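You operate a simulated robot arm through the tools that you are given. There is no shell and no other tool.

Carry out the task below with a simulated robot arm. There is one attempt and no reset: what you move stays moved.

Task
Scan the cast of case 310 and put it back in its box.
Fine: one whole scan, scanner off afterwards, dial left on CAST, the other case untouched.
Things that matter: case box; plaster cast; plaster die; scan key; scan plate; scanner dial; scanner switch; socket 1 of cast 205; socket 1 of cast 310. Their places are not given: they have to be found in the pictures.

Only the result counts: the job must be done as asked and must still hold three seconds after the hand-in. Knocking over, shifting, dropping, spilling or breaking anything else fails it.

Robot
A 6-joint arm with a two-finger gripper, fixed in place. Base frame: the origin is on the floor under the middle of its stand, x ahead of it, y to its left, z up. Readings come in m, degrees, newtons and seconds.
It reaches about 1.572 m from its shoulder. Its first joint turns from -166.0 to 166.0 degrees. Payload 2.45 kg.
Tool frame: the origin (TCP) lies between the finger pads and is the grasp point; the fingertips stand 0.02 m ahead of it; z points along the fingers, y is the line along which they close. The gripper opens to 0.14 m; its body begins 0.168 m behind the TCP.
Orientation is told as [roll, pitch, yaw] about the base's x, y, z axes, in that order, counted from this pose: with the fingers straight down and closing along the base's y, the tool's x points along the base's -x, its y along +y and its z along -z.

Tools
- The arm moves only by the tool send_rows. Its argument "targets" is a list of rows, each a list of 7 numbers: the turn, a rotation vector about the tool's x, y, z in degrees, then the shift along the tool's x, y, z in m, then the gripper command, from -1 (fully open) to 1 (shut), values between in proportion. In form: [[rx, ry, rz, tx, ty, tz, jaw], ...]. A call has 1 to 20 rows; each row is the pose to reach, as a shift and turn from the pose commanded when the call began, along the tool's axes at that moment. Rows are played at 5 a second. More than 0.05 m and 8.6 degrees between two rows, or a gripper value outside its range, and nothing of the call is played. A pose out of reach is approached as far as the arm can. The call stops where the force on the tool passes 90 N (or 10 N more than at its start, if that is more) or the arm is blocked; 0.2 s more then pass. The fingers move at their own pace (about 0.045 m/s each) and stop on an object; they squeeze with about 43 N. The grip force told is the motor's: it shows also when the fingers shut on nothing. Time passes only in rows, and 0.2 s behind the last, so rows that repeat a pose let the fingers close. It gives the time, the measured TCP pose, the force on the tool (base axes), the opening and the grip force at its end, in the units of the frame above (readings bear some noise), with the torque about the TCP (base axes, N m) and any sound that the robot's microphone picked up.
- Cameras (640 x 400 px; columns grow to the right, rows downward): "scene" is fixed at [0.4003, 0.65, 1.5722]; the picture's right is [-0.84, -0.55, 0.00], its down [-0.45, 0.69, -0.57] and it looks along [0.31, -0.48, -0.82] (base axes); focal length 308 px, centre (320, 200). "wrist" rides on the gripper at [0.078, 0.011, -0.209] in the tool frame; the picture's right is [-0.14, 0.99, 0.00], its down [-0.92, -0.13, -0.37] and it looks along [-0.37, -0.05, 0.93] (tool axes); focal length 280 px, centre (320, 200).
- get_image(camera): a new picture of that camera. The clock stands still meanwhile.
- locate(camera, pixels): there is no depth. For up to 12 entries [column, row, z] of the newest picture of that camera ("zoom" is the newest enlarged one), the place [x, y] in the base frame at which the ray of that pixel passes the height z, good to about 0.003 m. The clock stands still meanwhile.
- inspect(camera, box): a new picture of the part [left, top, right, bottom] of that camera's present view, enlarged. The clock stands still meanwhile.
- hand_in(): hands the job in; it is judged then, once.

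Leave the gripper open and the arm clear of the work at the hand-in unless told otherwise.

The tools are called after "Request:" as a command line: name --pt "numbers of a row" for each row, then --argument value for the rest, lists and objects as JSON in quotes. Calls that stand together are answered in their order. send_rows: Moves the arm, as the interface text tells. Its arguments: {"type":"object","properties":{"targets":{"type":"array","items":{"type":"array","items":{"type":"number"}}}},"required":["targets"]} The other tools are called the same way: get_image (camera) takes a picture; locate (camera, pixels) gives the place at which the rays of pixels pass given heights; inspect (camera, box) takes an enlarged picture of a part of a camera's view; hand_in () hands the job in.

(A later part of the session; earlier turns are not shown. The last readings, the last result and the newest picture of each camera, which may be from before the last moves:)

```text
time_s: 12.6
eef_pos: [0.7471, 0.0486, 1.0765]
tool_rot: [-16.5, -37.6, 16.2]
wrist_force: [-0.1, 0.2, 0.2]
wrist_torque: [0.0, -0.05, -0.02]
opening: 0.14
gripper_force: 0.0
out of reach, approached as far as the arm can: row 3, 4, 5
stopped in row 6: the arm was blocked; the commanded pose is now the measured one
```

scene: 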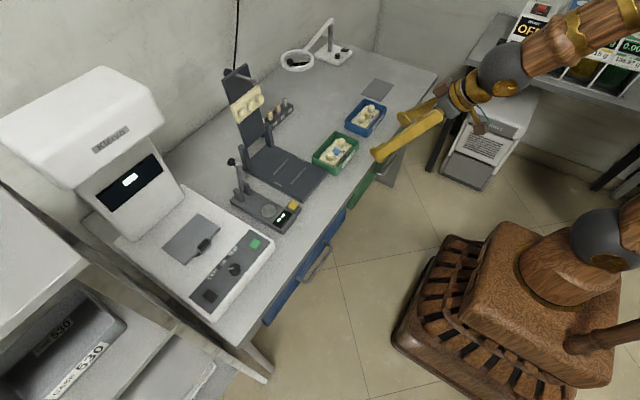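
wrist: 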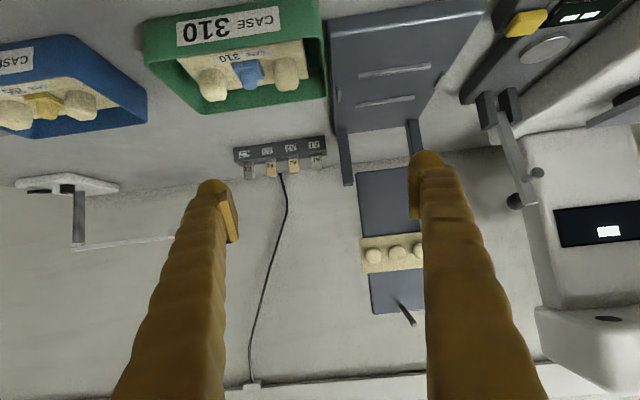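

The arm got blocked and its pose is now skewed (roll −16.5, yaw 16.2); the commanded pose is now the measured one. I'll check with the scene camera before moving.

Request:
get_image --camera "scene"

Request:
get_image --camera "wrist"

```text
taken
```

scene: 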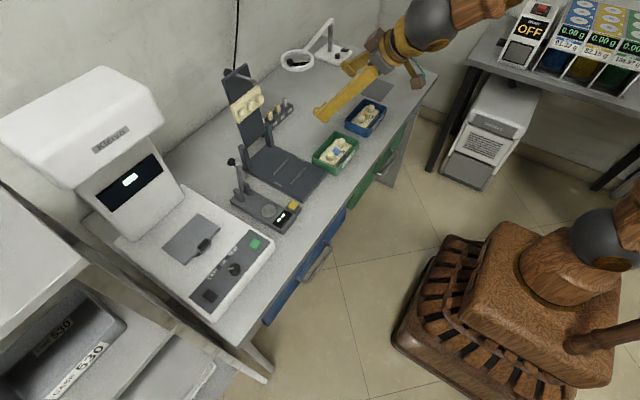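

```text
taken
```

wrist: 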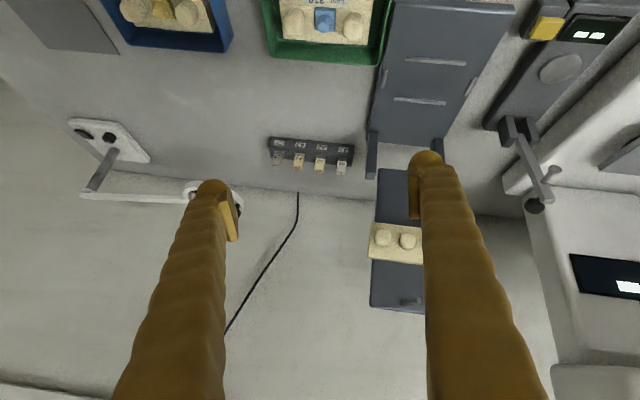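

Nothing was disturbed. I'll rotate back to straight-down about the fixed TCP in six small steps (rotation vector −10.5, 39.3, 10.1 in tool axes).

Request:
send_rows --pt "-1.75 6.54 1.68 0 0 0 -1" --pt "-3.5 13.08 3.37 0 0 0 -1" --pt "-5.25 19.62 5.05 0 0 0 -1" --pt "-7.0 26.17 6.73 0 0 0 -1" --pt "-8.74 32.71 8.42 0 0 0 -1" --pt "-10.49 39.25 10.1 0 0 0 -1" --pt "-10.49 39.25 10.1 0 0 0 -1"

Request:
get_image --camera "scene"

```text
time_s: 14.2
eef_pos: [0.746, 0.0483, 1.0759]
tool_rot: [0.0, 0.1, 0.0]
wrist_force: [0.3, 0.8, -1.2]
wrist_torque: [-0.01, -0.04, -0.03]
opening: 0.1399
gripper_force: 0.0
```

```text
taken
```

scene: 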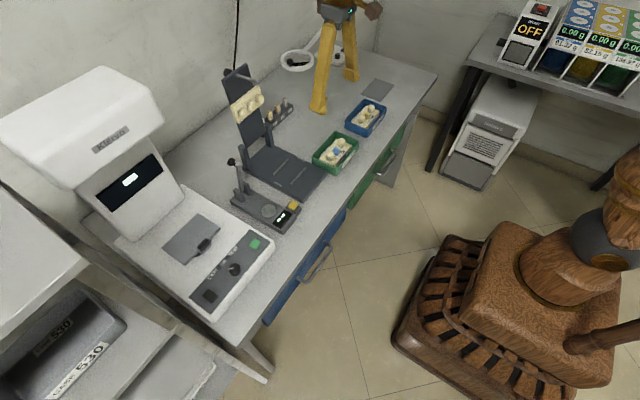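

Vertical again. I zoom on the fingers from the scene camera, and view the box with the wrist camera from here.

Request:
inspect --camera "scene" --box '[296, 40, 376, 120]'

Request:
get_image --camera "wrist"

Request:
inspect --camera "scene" --box '[305, 90, 401, 170]'

```text
5.00 times, centred on (336, 80) of scene
```

zoom: 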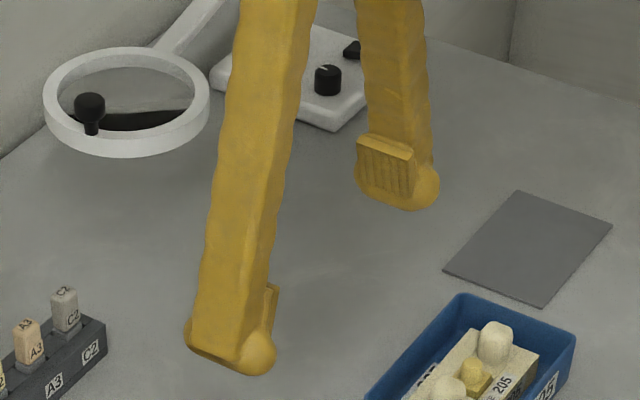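

```text
taken
```

wrist: 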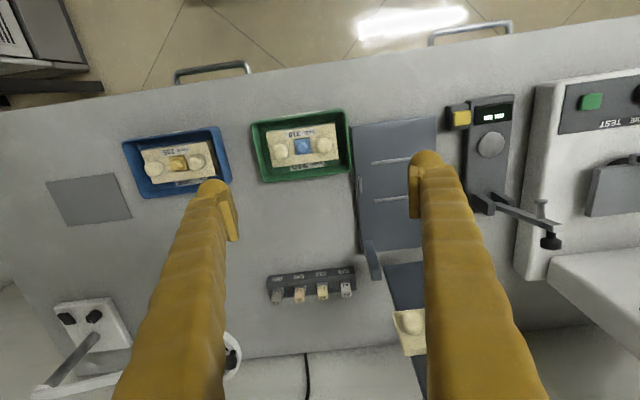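

```text
5.00 times, centred on (353, 130) of scene
```

zoom: 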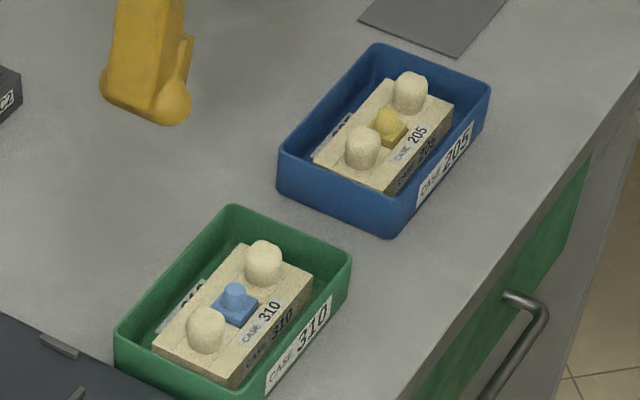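

Request:
inspect --camera "wrist" --box '[244, 100, 356, 190]'

Request:
inspect --camera "scene" --box '[305, 125, 369, 175]'

```text
4.44 times, centred on (300, 145) of wrist
```

zoom: 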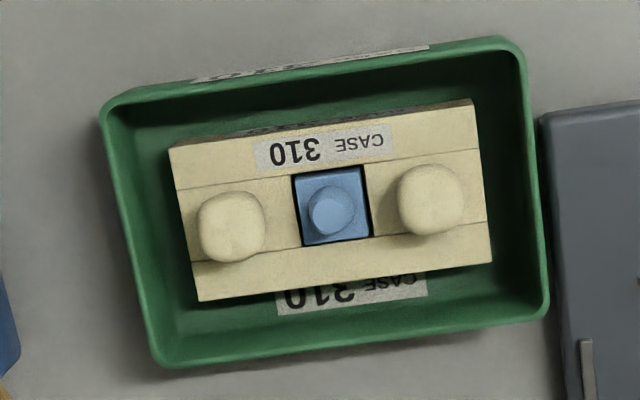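

```text
8.00 times, centred on (337, 150) of scene
```

zoom: 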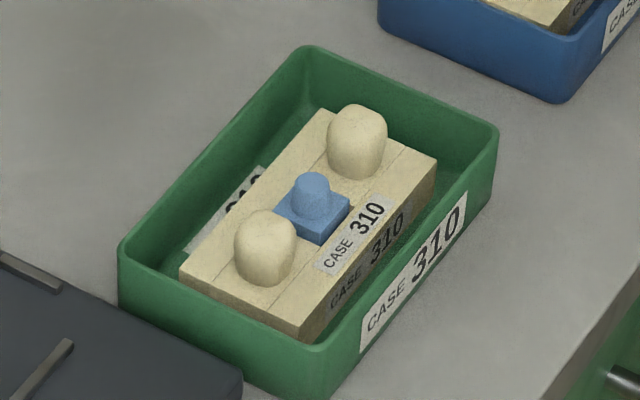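

Request:
locate --camera "wrist" --pixels '[[254.6, 125.9, 0.838], [344.7, 112.4, 0.838], [350.3, 168.7, 0.838], [265.2, 179.3, 0.838], [266.3, 133.8, 0.823], [334.5, 124.1, 0.823], [338.8, 159.0, 0.823], [272.6, 167.6, 0.823], [280.25, 151.1, 0.834], [325.3, 145.0, 0.834], [302.8, 147.5, 0.834]]'

Request:
locate --camera "scene" --pixels '[[341.75, 143.25, 0.834], [330.1, 156.1, 0.834], [336.0, 150.0, 0.83]]'

```text
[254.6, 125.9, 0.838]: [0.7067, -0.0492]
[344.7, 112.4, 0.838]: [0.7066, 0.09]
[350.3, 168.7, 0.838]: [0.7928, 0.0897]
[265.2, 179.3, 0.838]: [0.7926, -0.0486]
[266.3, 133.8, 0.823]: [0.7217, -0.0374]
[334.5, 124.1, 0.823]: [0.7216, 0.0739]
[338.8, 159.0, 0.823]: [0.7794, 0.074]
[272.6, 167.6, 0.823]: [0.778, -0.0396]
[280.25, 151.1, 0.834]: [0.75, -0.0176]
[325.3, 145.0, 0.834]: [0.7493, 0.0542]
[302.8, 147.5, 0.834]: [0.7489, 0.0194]
```

```text
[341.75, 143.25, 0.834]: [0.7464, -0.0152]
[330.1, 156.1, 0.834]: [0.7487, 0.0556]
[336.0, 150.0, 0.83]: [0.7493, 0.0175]
```

Inner rim spans x 0.707–0.793, y −0.049–0.090; teeth at (0.7495, −0.017) and (0.749, 0.0545). Let me zoom the near fingertip strongly for its true cross-section.

Request:
inspect --camera "scene" --box '[326, 90, 358, 118]'

Request:
inspect --camera "scene" --box '[364, 60, 396, 88]'

Request:
inspect --camera "scene" --box '[300, 85, 364, 125]'

```text
14.29 times, centred on (342, 104) of scene
```

zoom: 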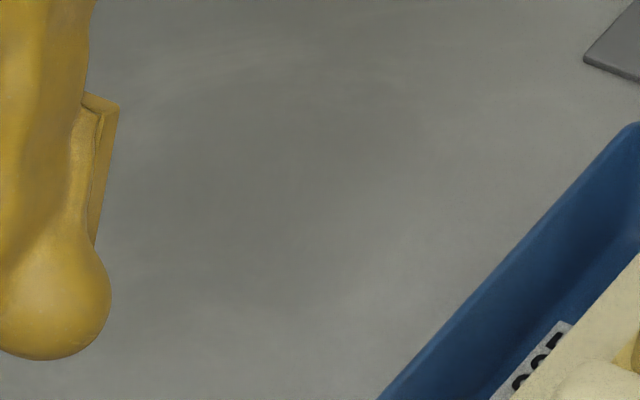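

```text
14.29 times, centred on (380, 74) of scene
```

zoom: 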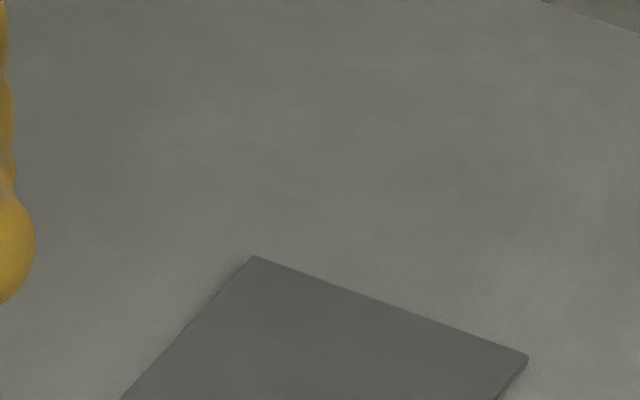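

```text
10.00 times, centred on (332, 105) of scene
```

zoom: 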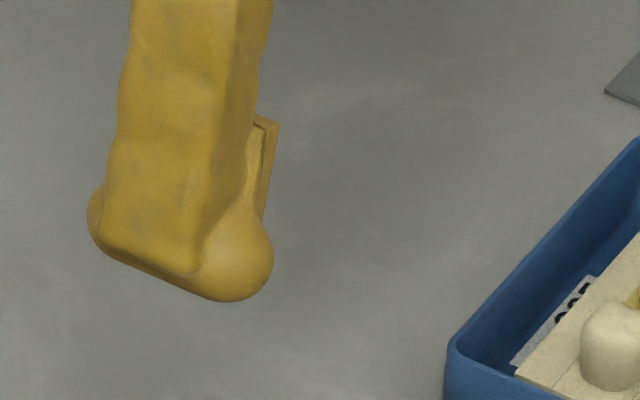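

The fingertip ends in a ~2.2 cm roll, about 5 cm long across the finger, so I'll grip the +y tooth closing along x, with the rolls just over the cast top. First I must check the scanner head's clearance above the plate, so I move over the scanner at a safe height.

Request:
send_rows --pt "0 0 0 0.02 0.02 -0.035 -1" --pt "0 0 0 0.05 0.05 -0.05 -1" --pt "0 0 0 0.06 0.095 -0.05 -1" --pt "0 0 0 0.06 0.14 -0.05 -1" --pt "0 0 0 0.06 0.185 -0.05 -1" --pt "0 0 0 0.06 0.23 -0.05 -1" --pt "0 0 0 0.06 0.275 -0.05 -1" --pt "0 0 0 0.06 0.32 -0.05 -1" --pt "0 0 0 0.06 0.365 -0.05 -1" --pt "0 0 0 0.06 0.41 -0.05 -1" --pt "0 0 0 0.06 0.44 -0.05 -1" --pt "0 0 0 0.06 0.44 -0.05 -1"

Request:
get_image --camera "wrist"

Request:
get_image --camera "scene"

```text
time_s: 16.8
eef_pos: [0.6868, 0.487, 1.1275]
tool_rot: [0.0, 0.0, 0.0]
wrist_force: [1.5, -0.5, -0.8]
wrist_torque: [0.0, 0.0, 0.01]
opening: 0.14
gripper_force: 0.0
```

```text
taken
```

wrist: 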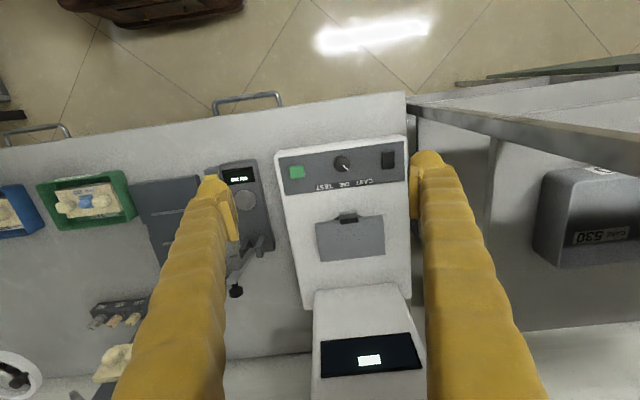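

```text
taken
```

scene: 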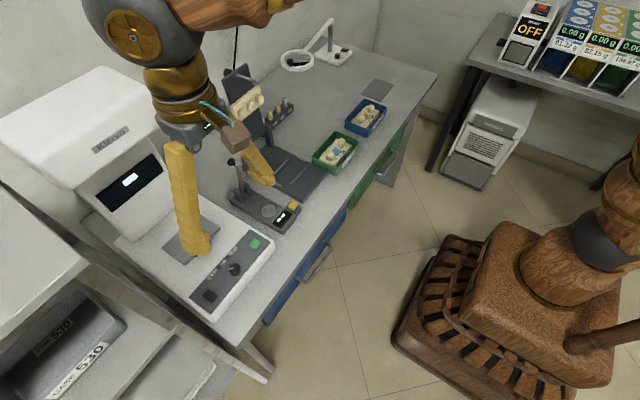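

Request:
inspect --camera "wrist" --box '[290, 270, 450, 400]'

Request:
inspect --camera "scene" --box '[0, 60, 200, 250]'

Request:
locate --camera "wrist" --pixels '[[322, 342, 0.9], [322, 342, 1.0], [412, 333, 0.9], [412, 333, 1.0], [422, 372, 0.95], [422, 372, 1.05], [314, 293, 0.85], [314, 293, 0.9]]'

Request:
locate --camera "scene" --pixels '[[164, 171, 0.9], [164, 171, 1.0], [112.4, 212.4, 0.9], [112.4, 212.4, 1.0], [95.4, 196, 0.95], [95.4, 196, 1.05], [184, 196, 0.85], [184, 196, 0.9]]'

```text
3.08 times, centred on (370, 335) of wrist
```

zoom: 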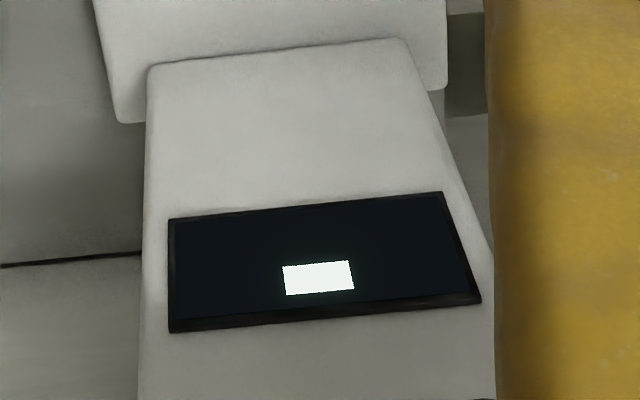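

```text
2.11 times, centred on (100, 155) of scene
```

zoom: 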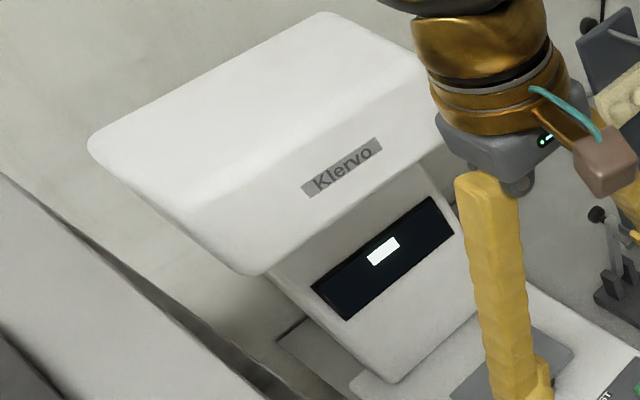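

```text
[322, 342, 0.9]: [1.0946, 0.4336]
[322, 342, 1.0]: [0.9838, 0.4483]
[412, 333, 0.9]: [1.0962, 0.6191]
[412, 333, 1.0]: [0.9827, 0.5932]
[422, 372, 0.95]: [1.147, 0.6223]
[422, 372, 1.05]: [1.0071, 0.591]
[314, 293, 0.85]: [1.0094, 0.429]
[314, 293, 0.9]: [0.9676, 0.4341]
```

```text
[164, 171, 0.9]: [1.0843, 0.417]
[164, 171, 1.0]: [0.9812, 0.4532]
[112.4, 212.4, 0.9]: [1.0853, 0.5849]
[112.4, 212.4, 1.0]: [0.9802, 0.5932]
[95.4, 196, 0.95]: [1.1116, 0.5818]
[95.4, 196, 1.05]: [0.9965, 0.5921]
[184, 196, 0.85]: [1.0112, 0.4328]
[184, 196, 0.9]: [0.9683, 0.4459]
```

Request:
locate --camera "scene" --pixels '[[72, 188, 1.1], [72, 188, 1.15], [72, 188, 1.2], [163, 122, 1.1], [163, 122, 1.15], [163, 122, 1.2], [3, 118, 1.2], [3, 118, 1.25], [3, 118, 1.3], [95, 67, 1.25], [95, 67, 1.3]]'

Request:
inspect --camera "scene" --box '[0, 50, 192, 210]'

```text
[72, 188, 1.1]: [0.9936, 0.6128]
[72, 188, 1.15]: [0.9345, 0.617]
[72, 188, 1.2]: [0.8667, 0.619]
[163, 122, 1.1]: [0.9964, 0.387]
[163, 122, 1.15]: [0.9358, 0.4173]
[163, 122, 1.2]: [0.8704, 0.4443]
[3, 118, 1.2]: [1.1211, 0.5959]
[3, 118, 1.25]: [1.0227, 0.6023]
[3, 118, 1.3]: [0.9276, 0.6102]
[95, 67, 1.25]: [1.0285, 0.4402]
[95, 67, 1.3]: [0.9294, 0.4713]
```

```text
2.50 times, centred on (96, 130) of scene
```

zoom: 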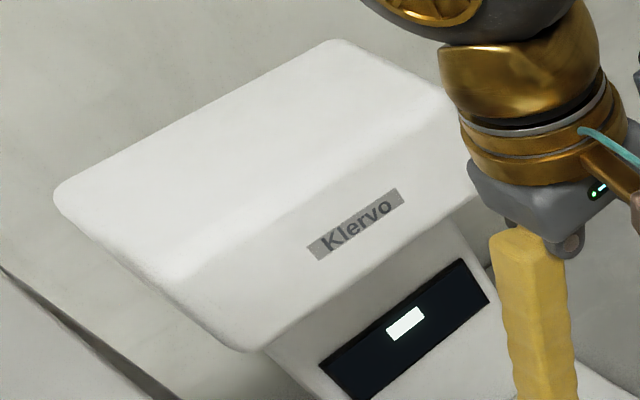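

The head's lower front edge is around x≈0.92, z≈1.16, overhanging near the plate. I'll partly close the fingers here (to ~3 cm) to see the gripper's shape and how wide it is in that state.

Request:
send_rows --pt "0 0 0 0 0 0 0.571" --pt "0 0 0 0 0 0 0.571" --pt "0 0 0 0 0 0 0.571" --pt "0 0 0 0 0 0 0.571" --pt "0 0 0 0 0 0 0.571" --pt "0 0 0 0 0 0 0.571" --pt "0 0 0 0 0 0 0.571" --pt "0 0 0 0 0 0 0.571"

Request:
get_image --camera "wrist"

Request:
inspect --camera "scene" --box '[100, 0, 340, 270]'

Request:
inspect --camera "wrist" --box '[270, 130, 370, 220]'

```text
time_s: 18.6
eef_pos: [0.6876, 0.4877, 1.1275]
tool_rot: [0.0, 0.0, 0.1]
wrist_force: [0.9, -0.8, -0.5]
wrist_torque: [-0.02, -0.01, -0.02]
opening: 0.03
gripper_force: 0.1
```

```text
taken
```

wrist: 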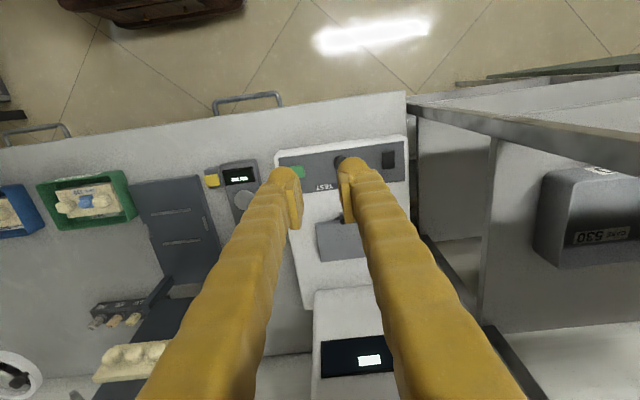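

```text
1.48 times, centred on (220, 135) of scene
```

zoom: 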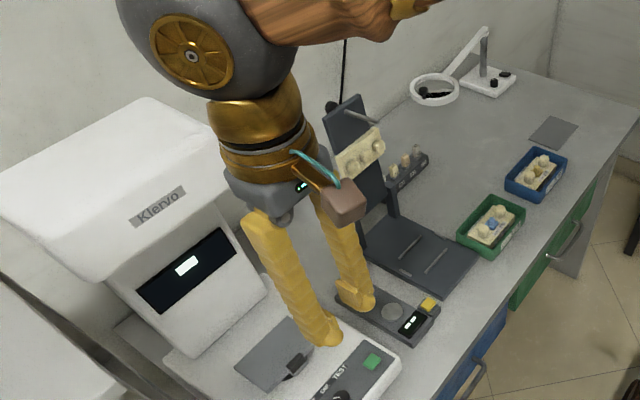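

```text
4.44 times, centred on (320, 175) of wrist
```

zoom: 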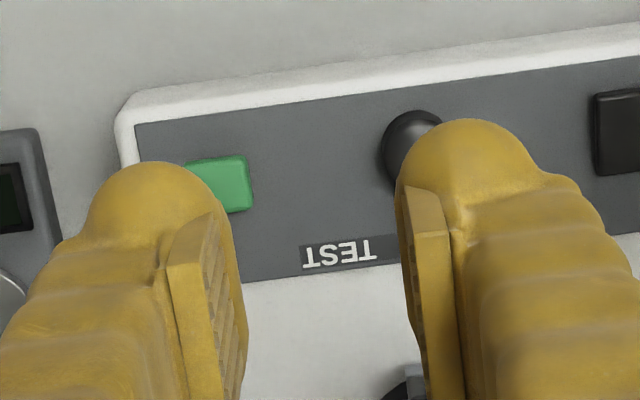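

Now I understand the hand: link-type fingers with bulky tips. Before the cast, I'll switch the scanner on: close the fingers and hover over the rocker's raised near end (finger roll over y≈0.600, TCP y≈0.586, x≈0.722), at TCP z 0.93.

Request:
send_rows --pt "0 0 0 -0.01 0.025 0.03 1" --pt "0 0 0 -0.02 0.05 0.06 1" --pt "0 0 0 -0.03 0.075 0.095 1" --pt "0 0 0 -0.0344 0.098 0.13 1" --pt "0 0 0 -0.0344 0.098 0.165 1" --pt "0 0 0 -0.0344 0.098 0.1975 1" --pt "0 0 0 -0.0344 0.098 0.1975 1"

Request:
get_image --camera "wrist"

Request:
inspect --camera "scene" --box '[160, 200, 300, 330]'

Request:
inspect --camera "wrist" --box '[250, 100, 410, 210]'

```text
time_s: 20.2
eef_pos: [0.7215, 0.5884, 0.931]
tool_rot: [-0.1, 0.0, 0.0]
wrist_force: [0.9, -0.2, 0.6]
wrist_torque: [-0.01, -0.01, -0.03]
opening: 0.0
gripper_force: 29.0
```

```text
taken
```

wrist: 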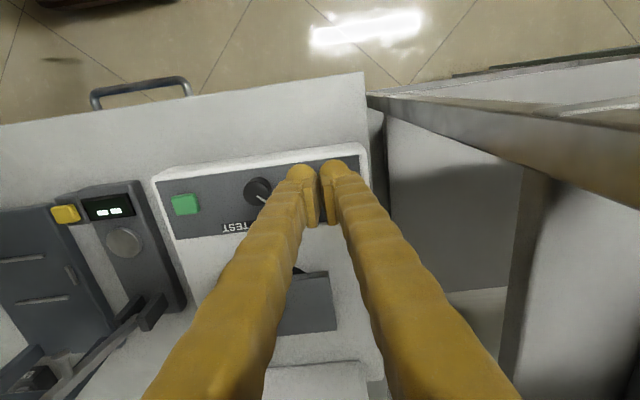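

```text
3.08 times, centred on (230, 265) of scene
```

zoom: 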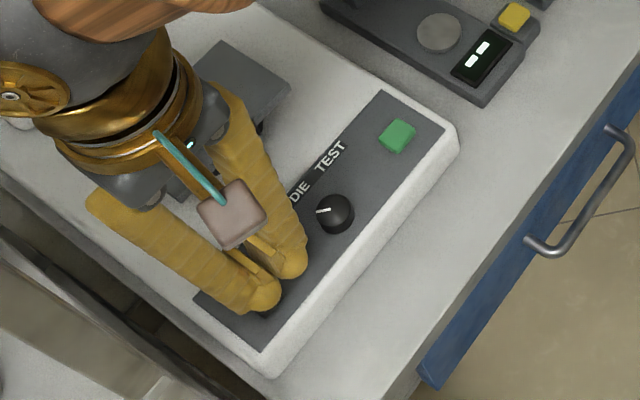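

```text
3.64 times, centred on (330, 155) of wrist
```

zoom: 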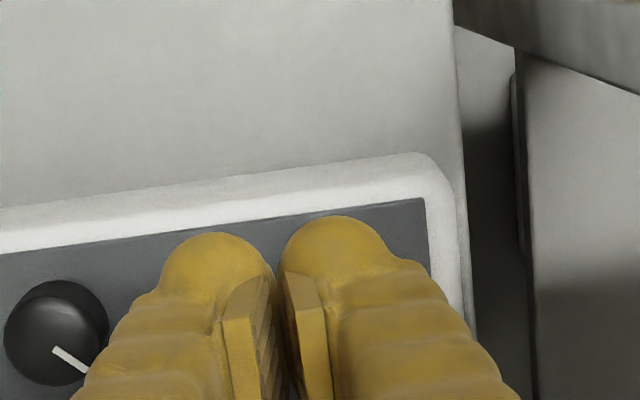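

Fingers are closed, with the left-hand roll above the rocker. I lower in small steps to TCP z≈0.890 and then check forces.

Request:
send_rows --pt "0 0 0 0 0 0.015 1" --pt "0 0 0 0 0 0.03 1" --pt "0 0 0 0 0 0.037 1" --pt "0 0 0 0 0 0.041 1" --pt "0 0 0 0 0 0.043 1"

Request:
inspect --camera "scene" --box '[180, 250, 260, 310]'

```text
time_s: 21.4
eef_pos: [0.7194, 0.587, 0.8869]
tool_rot: [0.0, 0.1, 0.0]
wrist_force: [-0.4, -0.2, 0.1]
wrist_torque: [0.0, 0.01, -0.01]
opening: 0.0
gripper_force: 29.6
```

```text
6.67 times, centred on (220, 280) of scene
```

zoom: 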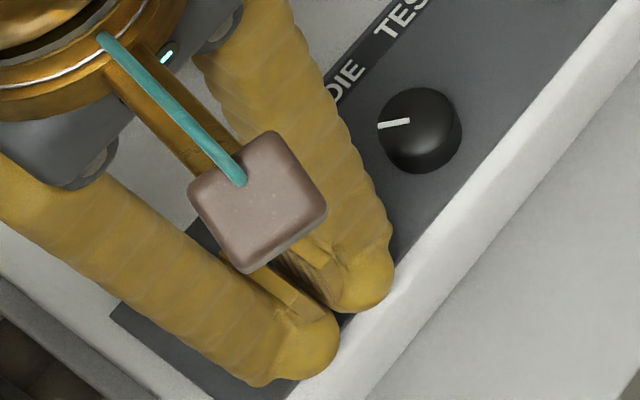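

No contact yet (tip ≈0.867). I go on down in 2 mm steps.

Request:
send_rows --pt "0 0 0 0 0 0.002 1" --pt "0 0 0 0 0 0.004 1" --pt "0 0 0 0 0 0.006 1"

```text
time_s: 22.2
eef_pos: [0.719, 0.5877, 0.8819]
tool_rot: [0.1, 0.0, 0.0]
wrist_force: [-10.6, -4.8, 25.6]
wrist_torque: [0.16, -0.08, 0.08]
opening: 0.0
gripper_force: 28.7
```

Contact: 25.6 N upward at tip ≈0.862. No click yet. I check the screen to see whether anything changed.

Request:
inspect --camera "scene" --box '[80, 140, 200, 220]'

Request:
inspect --camera "wrist" --box '[280, 120, 400, 200]'

Request:
inspect --camera "scene" --box '[190, 265, 254, 310]'

```text
5.00 times, centred on (140, 180) of scene
```

zoom: 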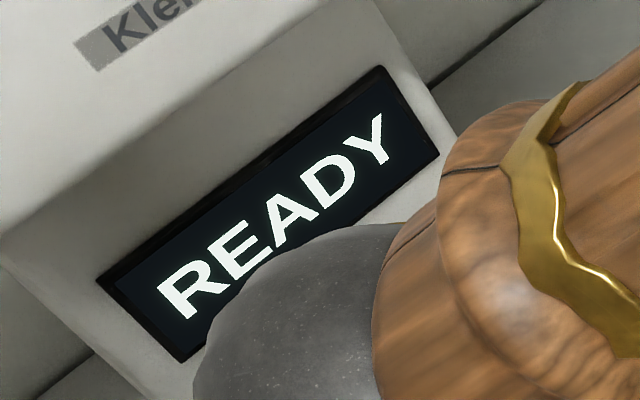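

```text
5.00 times, centred on (340, 160) of wrist
```

zoom: 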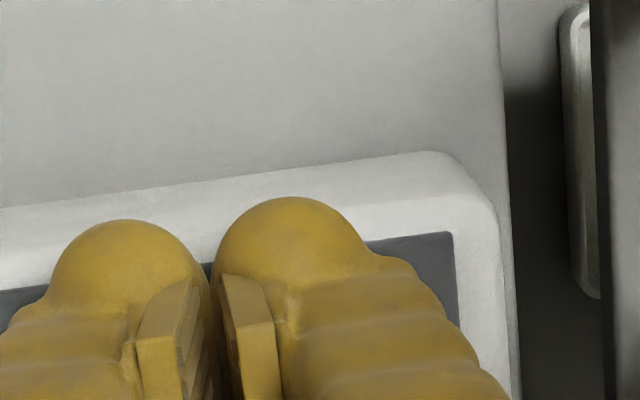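

```text
8.89 times, centred on (222, 288) of scene
```

zoom: 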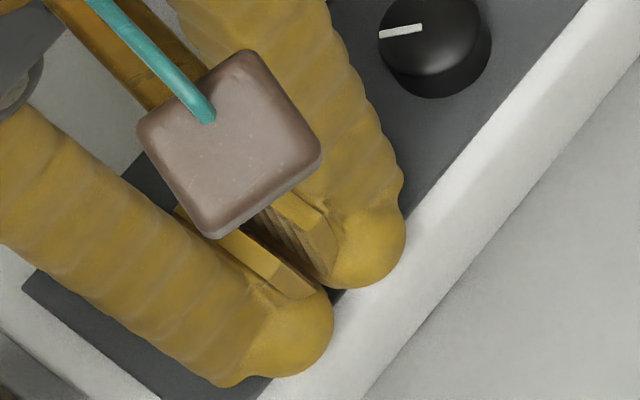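

The screen now reads READY — the scanner is on. I lift straight off the rocker and look again.

Request:
send_rows --pt "0 0 0 0 0 -0.01 1" --pt "0 0 0 0 0 -0.04 1" --pt "0 0 0 0 0 -0.085 1" --pt "0 0 0 0.03 -0.03 -0.12 1" --pt "0 0 0 0.03 -0.06 -0.15 1" --pt "0 0 0 0.03 -0.06 -0.15 1"

Request:
get_image --camera "wrist"

Request:
inspect --camera "scene" --box '[80, 140, 280, 310]'

Request:
inspect --camera "scene" --box '[190, 270, 230, 310]'

```text
refused: row 4 steps farther than a row can; nothing moved
```

```text
taken
```

wrist: 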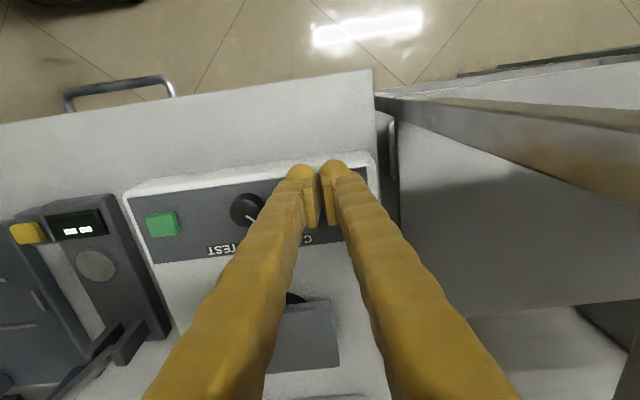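

```text
2.35 times, centred on (180, 225) of scene
```

zoom: 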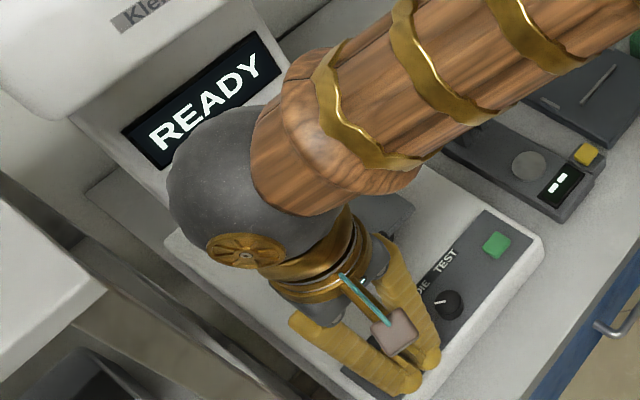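

```text
10.00 times, centred on (210, 290) of scene
```

zoom: 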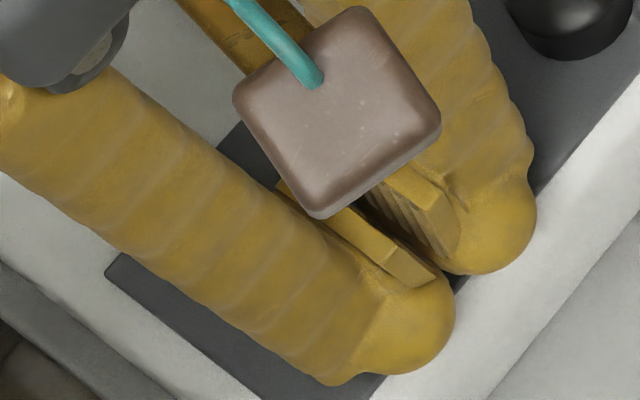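

The combined step was too long and nothing moved. I resend with shorter steps.

Request:
send_rows --pt "0 0 0 0 0 -0.01 1" --pt "0 0 0 0 0 -0.04 1" --pt "0 0 0 0 0 -0.08 1" --pt "0 0 0 0.015 -0.02 -0.11 1" --pt "0 0 0 0.03 -0.04 -0.14 1" --pt "0 0 0 0.03 -0.06 -0.15 1" --pt "0 0 0 0.03 -0.06 -0.15 1"

Request:
get_image --camera "wrist"

Request:
inspect --camera "scene" --box '[80, 140, 280, 310]'

Request:
inspect --camera "scene" --box '[190, 270, 230, 310]'

```text
time_s: 23.8
eef_pos: [0.6914, 0.5271, 1.0311]
tool_rot: [0.0, 0.0, 0.0]
wrist_force: [-0.9, -0.5, -0.4]
wrist_torque: [0.01, -0.01, 0.0]
opening: 0.0
gripper_force: 29.0
```

```text
taken
```

wrist: 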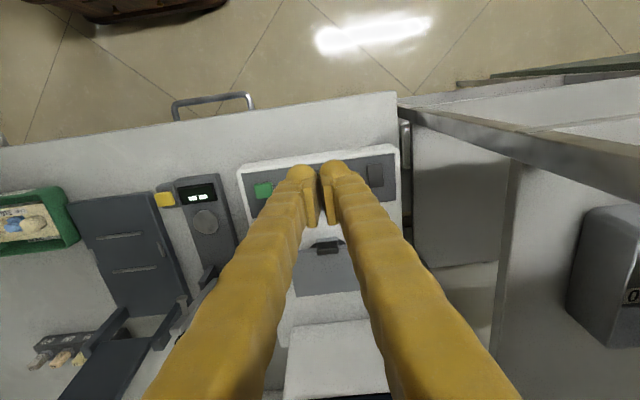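

```text
2.35 times, centred on (180, 225) of scene
```

zoom: 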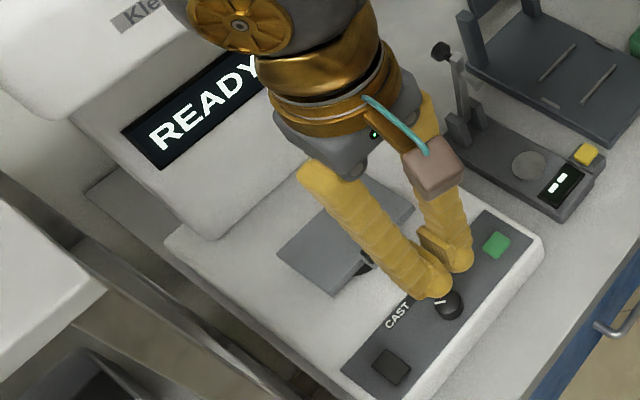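

```text
10.00 times, centred on (210, 290) of scene
```

zoom: 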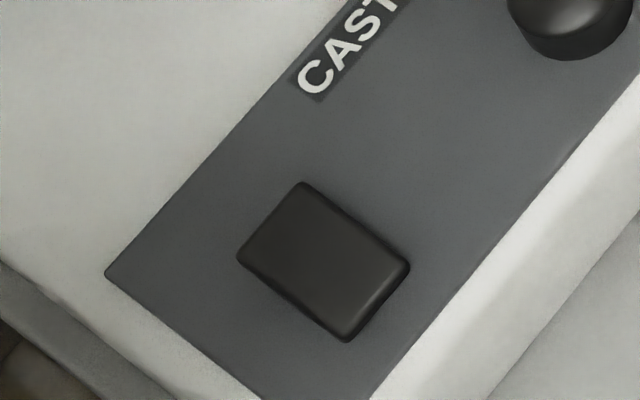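

Scanner is on. Now I turn the hand by −90° about its axis (so it closes along x, camera on the −y side), in place, and open partly to ~6 cm.

Request:
send_rows --pt "0 0 -7.5 0 0 -0.01 0.8" --pt "0 0 -15 0 0 -0.02 0.6" --pt "0 0 -22.5 0 0 -0.02 0.4" --pt "0 0 -30 0 0 -0.02 0.121" --pt "0 0 -37.5 0 0 -0.02 0.121" --pt "0 0 -45 0 0 -0.02 0.121" --pt "0 0 -52.5 0 0 -0.02 0.121" --pt "0 0 -60 0 0 -0.02 0.121" --pt "0 0 -67.5 0 0 -0.02 0.121" --pt "0 0 -75 0 0 -0.02 0.121" --pt "0 0 -82.5 0 0 -0.02 0.121" --pt "0 0 -90 0 0 -0.02 0.121" --pt "0 0 -90 0 0 -0.02 0.121"

Request:
get_image --camera "wrist"

Request:
get_image --camera "scene"

```text
time_s: 26.6
eef_pos: [0.6902, 0.5268, 1.0506]
tool_rot: [-0.1, 0.0, 90.2]
wrist_force: [0.2, -0.2, 0.8]
wrist_torque: [0.01, -0.02, 0.02]
opening: 0.0614
gripper_force: 0.0
```

```text
taken
```

wrist: 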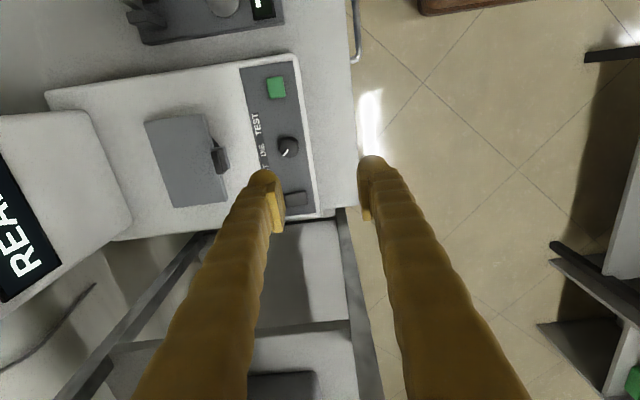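

```text
taken
```

scene: 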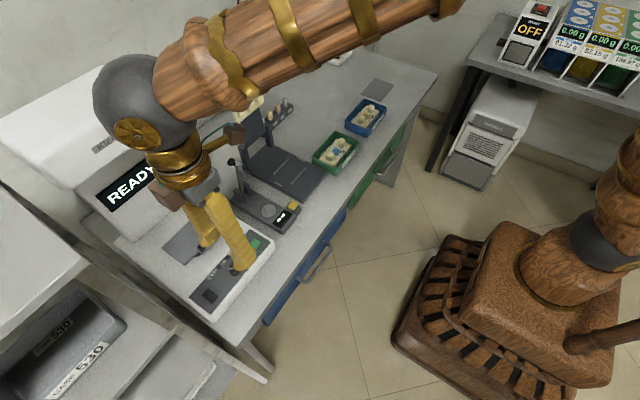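

The hand is now turned. I move along to above the green box at (0.750, 0.018), keeping z≈1.05, then lower to about 0.93.

Request:
send_rows --pt "0 0 0 0.045 -0.005 0 0.121" --pt "0 0 0 0.09 -0.01 0 0.121" --pt "0 0 0 0.135 -0.015 0 0.121" --pt "0 0 0 0.18 -0.02 0 0.121" --pt "0 0 0 0.225 -0.025 0 0.121" --pt "0 0 0 0.27 -0.03 0 0.121" --pt "0 0 0 0.315 -0.035 0 0.121" --pt "0 0 0 0.36 -0.04 0 0.121" --pt "0 0 0 0.405 -0.045 0 0.121" --pt "0 0 0 0.45 -0.05 0 0.121" --pt "0 0 0 0.49 -0.058 0 0.121" --pt "0 0 0 0.509 -0.06 0.03 0.121" --pt "0 0 0 0.509 -0.06 0.075 0.121" --pt "0 0 0 0.509 -0.06 0.12 0.121" --pt "0 0 0 0.509 -0.06 0.12 0.121"

Request:
get_image --camera "wrist"

Request:
inspect --camera "wrist" --box '[220, 90, 420, 215]'

Request:
inspect --camera "scene" --box '[290, 80, 400, 180]'

```text
time_s: 29.8
eef_pos: [0.7512, 0.0199, 0.9271]
tool_rot: [-0.1, 0.0, 90.1]
wrist_force: [0.5, 0.4, 0.7]
wrist_torque: [0.0, -0.02, 0.0]
opening: 0.0619
gripper_force: 0.0
```

```text
taken
```

wrist: 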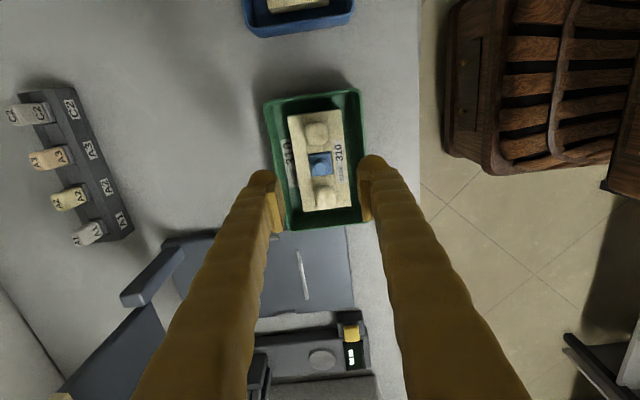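

```text
3.20 times, centred on (320, 152) of wrist
```

zoom: 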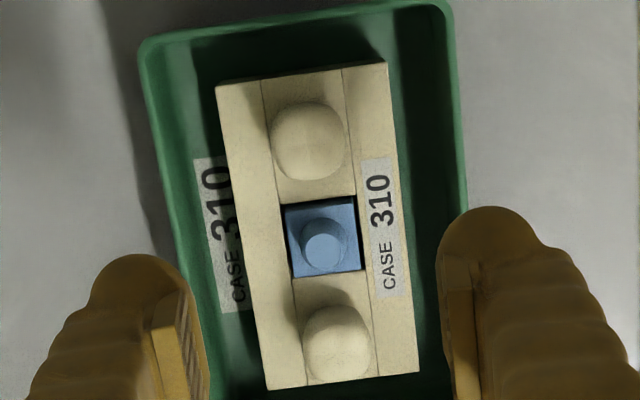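

```text
4.00 times, centred on (345, 130) of scene
```

zoom: 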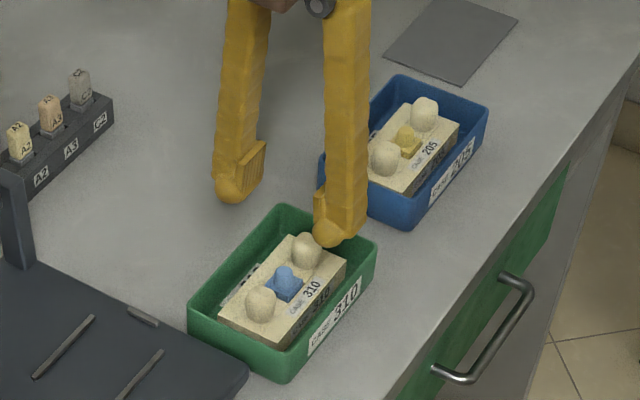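

Request:
inspect --camera "scene" --box '[318, 108, 366, 146]'

Request:
locate --camera "wrist" --pixels '[[268.5, 105, 0.838], [362, 93, 0.838], [287.5, 116, 0.823], [340.6, 109.6, 0.823], [303.5, 211.2, 0.823], [350.6, 206.5, 0.823]]'

```text
10.53 times, centred on (342, 127) of scene
```

zoom: 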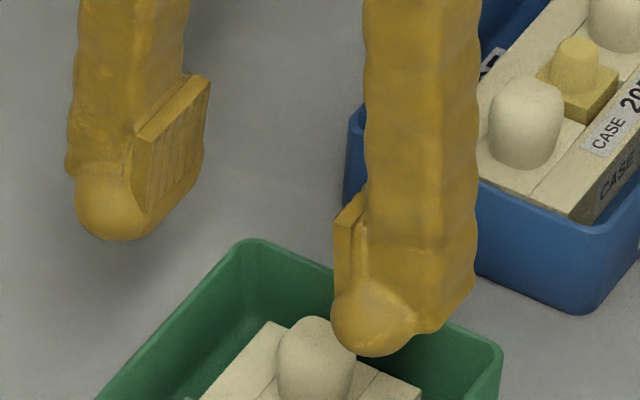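

```text
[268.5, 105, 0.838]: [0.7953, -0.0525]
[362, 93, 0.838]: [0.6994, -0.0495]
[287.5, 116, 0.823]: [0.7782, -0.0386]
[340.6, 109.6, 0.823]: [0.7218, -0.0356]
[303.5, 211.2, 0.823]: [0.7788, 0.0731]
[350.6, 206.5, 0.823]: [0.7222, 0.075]
```

Cast corners confirm x 0.722–0.778. I'll now test whether the fingers really touch the rim: straddling the cast with 6.1 cm opening, descend to just above the rim (tip ≈0.842), then feel downward gently.

Request:
send_rows --pt "0 0 0 0.002 0.001 0.03 0.121" --pt "0 0 0 0.002 0.001 0.055 0.121" --pt "0 0 0 0.002 0.001 0.065 0.121" --pt "0 0 0 0.002 0.001 0.065 0.121"

Request:
inspect --camera "scene" --box '[300, 110, 380, 172]'

Request:
inspect --camera "wrist" --box '[220, 110, 420, 235]'

```text
time_s: 30.8
eef_pos: [0.7504, 0.0154, 0.8633]
tool_rot: [0.1, 0.1, 90.0]
wrist_force: [-0.7, 0.8, -0.5]
wrist_torque: [0.03, -0.01, -0.04]
opening: 0.0617
gripper_force: 0.1
```

```text
6.45 times, centred on (340, 141) of scene
```

zoom: 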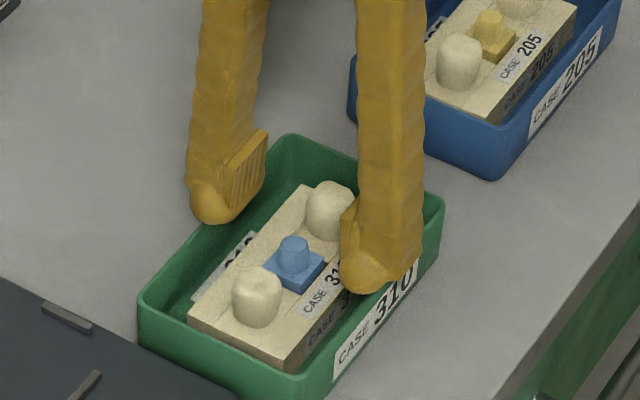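

```text
3.20 times, centred on (320, 172) of wrist
```

zoom: 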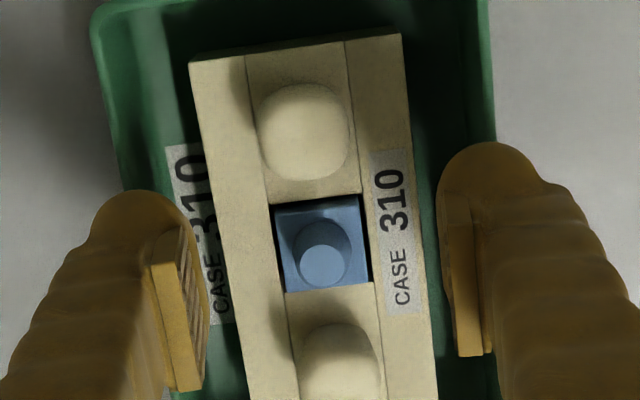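

The rolls visibly hover right over both rims. I feel downward 2 mm per row, 6 mm in all.

Request:
send_rows --pt "0 0 0 0 0 0.002 0.121" --pt "0 0 0 0 0 0.004 0.121" --pt "0 0 0 0 0 0.006 0.121"

```text
time_s: 31.6
eef_pos: [0.7487, 0.0152, 0.8601]
tool_rot: [0.0, -0.1, 90.1]
wrist_force: [0.8, 0.8, -0.6]
wrist_torque: [0.0, -0.01, -0.04]
opening: 0.0616
gripper_force: 0.1
```

No contact yet. I continue down in small steps.

Request:
send_rows --pt "0 0 0 0 0 0.002 0.121" --pt "0 0 0 0 0 0.004 0.121"

```text
time_s: 32.2
eef_pos: [0.7492, 0.0168, 0.8563]
tool_rot: [-0.1, 0.1, 89.9]
wrist_force: [-5.3, -0.7, 24.3]
wrist_torque: [0.02, 0.16, 0.02]
opening: 0.0625
gripper_force: 0.1
```

The rolls do rest on the rim at TCP ≈0.856, so the fingers are truly thick and can't go beside the cast. I'll lift off, move over the +y tooth (0.7495, 0.0545) with the hand offset slightly outward (y≈0.0605), and narrow the opening to ~3 cm.

Request:
send_rows --pt "0 0 0 0 0 -0.01 0.121" --pt "0 0 0 0 0 -0.03 0.121" --pt "0 0 0 -0.015 0.0003 -0.03 0.3" --pt "0 0 0 -0.03 0.0006 -0.03 0.45" --pt "0 0 0 -0.045 0.0007 -0.03 0.571" --pt "0 0 0 -0.045 0.0007 -0.03 0.571" --pt "0 0 0 -0.045 0.0007 -0.03 0.571" --pt "0 0 0 -0.045 0.0007 -0.03 0.571"

Request:
get_image --camera "wrist"

Request:
inspect --camera "wrist" --box '[240, 110, 400, 235]'

Request:
inspect --camera "scene" --box '[300, 110, 380, 172]'

```text
time_s: 34.0
eef_pos: [0.7484, 0.0618, 0.8858]
tool_rot: [0.0, -0.1, 90.0]
wrist_force: [-0.6, -0.2, 0.2]
wrist_torque: [0.0, 0.01, -0.01]
opening: 0.0301
gripper_force: 0.0
```

```text
taken
```

wrist: 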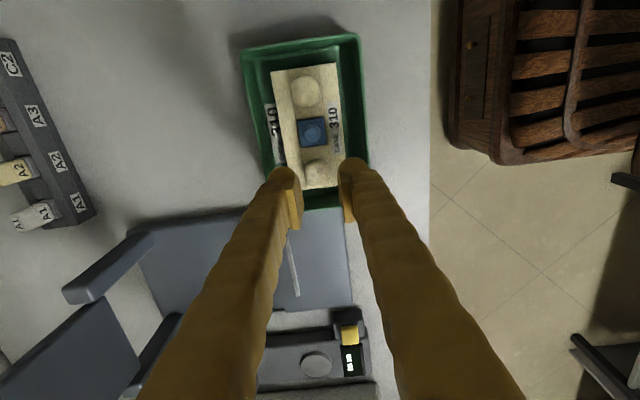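

```text
3.20 times, centred on (320, 172) of wrist
```

zoom: 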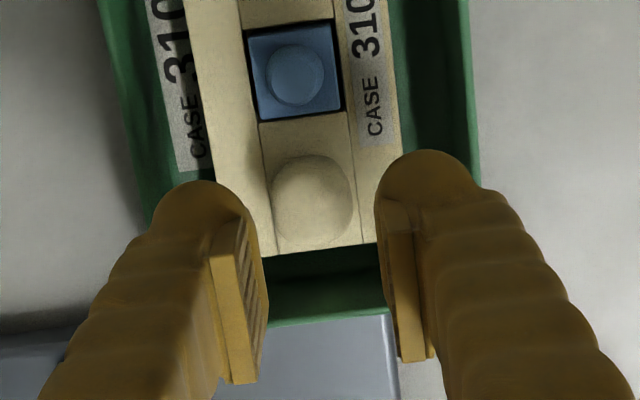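

```text
6.45 times, centred on (340, 141) of scene
```

zoom: 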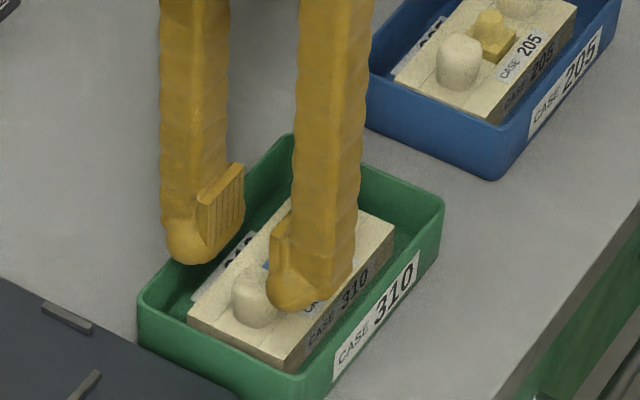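

Request:
locate --camera "wrist" --pixels '[[305.0, 173, 0.834], [331.6, 171.5, 0.834], [318.1, 159.0, 0.834], [318.4, 188.5, 0.834], [318.3, 172.5, 0.834], [250.0, 160.0, 0.838], [365.6, 155.0, 0.838]]'

```text
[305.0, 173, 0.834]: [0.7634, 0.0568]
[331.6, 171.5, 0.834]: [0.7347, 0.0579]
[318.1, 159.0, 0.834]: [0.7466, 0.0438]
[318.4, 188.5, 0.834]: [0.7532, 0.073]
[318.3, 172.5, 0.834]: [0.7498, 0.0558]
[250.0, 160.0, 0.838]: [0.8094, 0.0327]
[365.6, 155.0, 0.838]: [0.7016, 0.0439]
```

Tooth centre ≈(0.749, 0.0555), about 2.5 cm wide. I lower to just above the tooth top (TCP ≈0.868) and look again for alignment.

Request:
send_rows --pt "0 0 0 0 0 0.008 0.571" --pt "0 0 0 0 0 0.016 0.571" --pt "0 0 0 0 0 0.016 0.571"

Request:
inspect --camera "wrist" --box '[260, 120, 388, 220]'

Request:
inspect --camera "scene" --box '[308, 130, 358, 170]'

```text
time_s: 34.8
eef_pos: [0.7479, 0.0595, 0.8703]
tool_rot: [0.0, 0.0, 90.0]
wrist_force: [0.2, -0.4, -0.4]
wrist_torque: [0.02, -0.02, 0.01]
opening: 0.0301
gripper_force: 0.0
```

```text
4.00 times, centred on (324, 170) of wrist
```

zoom: 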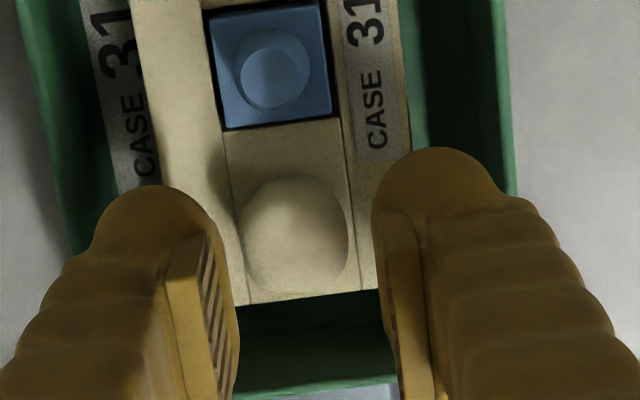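

```text
10.00 times, centred on (333, 150) of scene
```

zoom: 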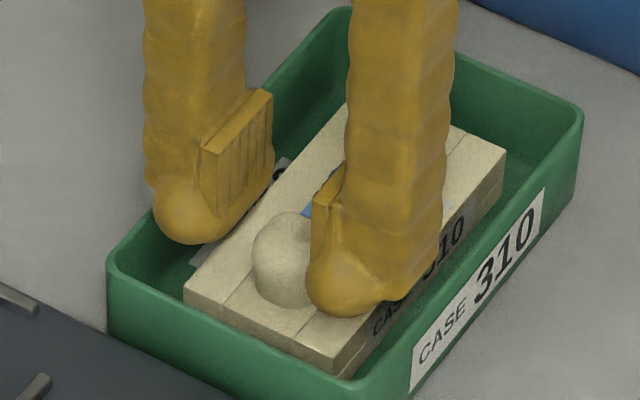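

The tooth is about 1 mm towards +x of the finger centre; I shift by 1 mm and descend around the tooth to TCP ≈0.850 (tips ≈0.830).

Request:
send_rows --pt "0 0 0 0 -0.001 0 0.571" --pt "0 0 0 0 -0.001 0.006 0.571" --pt "0 0 0 0 -0.001 0.012 0.571" --pt "0 0 0 0 -0.001 0.017 0.571"

Request:
inspect --camera "wrist" --box '[260, 120, 388, 220]'

Request:
inspect --camera "scene" --box '[308, 130, 358, 170]'

```text
time_s: 35.8
eef_pos: [0.7501, 0.0618, 0.8525]
tool_rot: [0.0, 0.0, 90.0]
wrist_force: [-0.5, 0.4, -0.7]
wrist_torque: [0.0, 0.01, 0.03]
opening: 0.0301
gripper_force: 0.0
```

```text
4.00 times, centred on (324, 170) of wrist
```

zoom: 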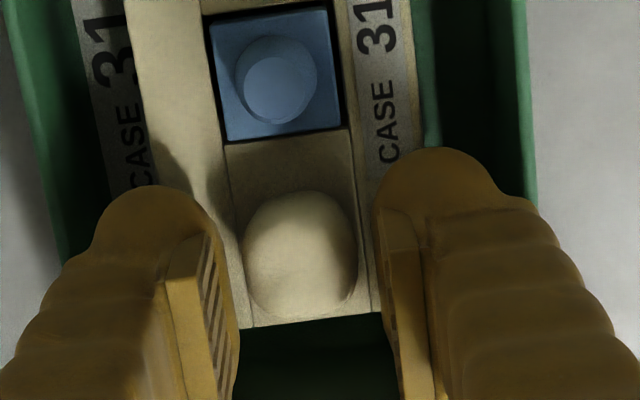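

```text
10.00 times, centred on (333, 150) of scene
```

zoom: 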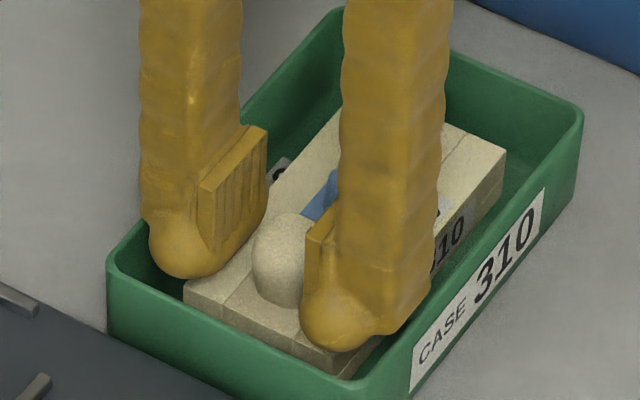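

Centred and free of contact. I go down a further 6 mm in 2 mm steps, watching for contact with the cast top.

Request:
send_rows --pt "0 0 0 0 0 0.002 0.571" --pt "0 0 0 0 0 0.004 0.571" --pt "0 0 0 0 0 0.006 0.571"

```text
time_s: 36.6
eef_pos: [0.7497, 0.0601, 0.8471]
tool_rot: [0.1, 0.1, 89.9]
wrist_force: [0.8, -0.9, -0.5]
wrist_torque: [0.0, 0.05, 0.02]
opening: 0.0302
gripper_force: 0.0
```

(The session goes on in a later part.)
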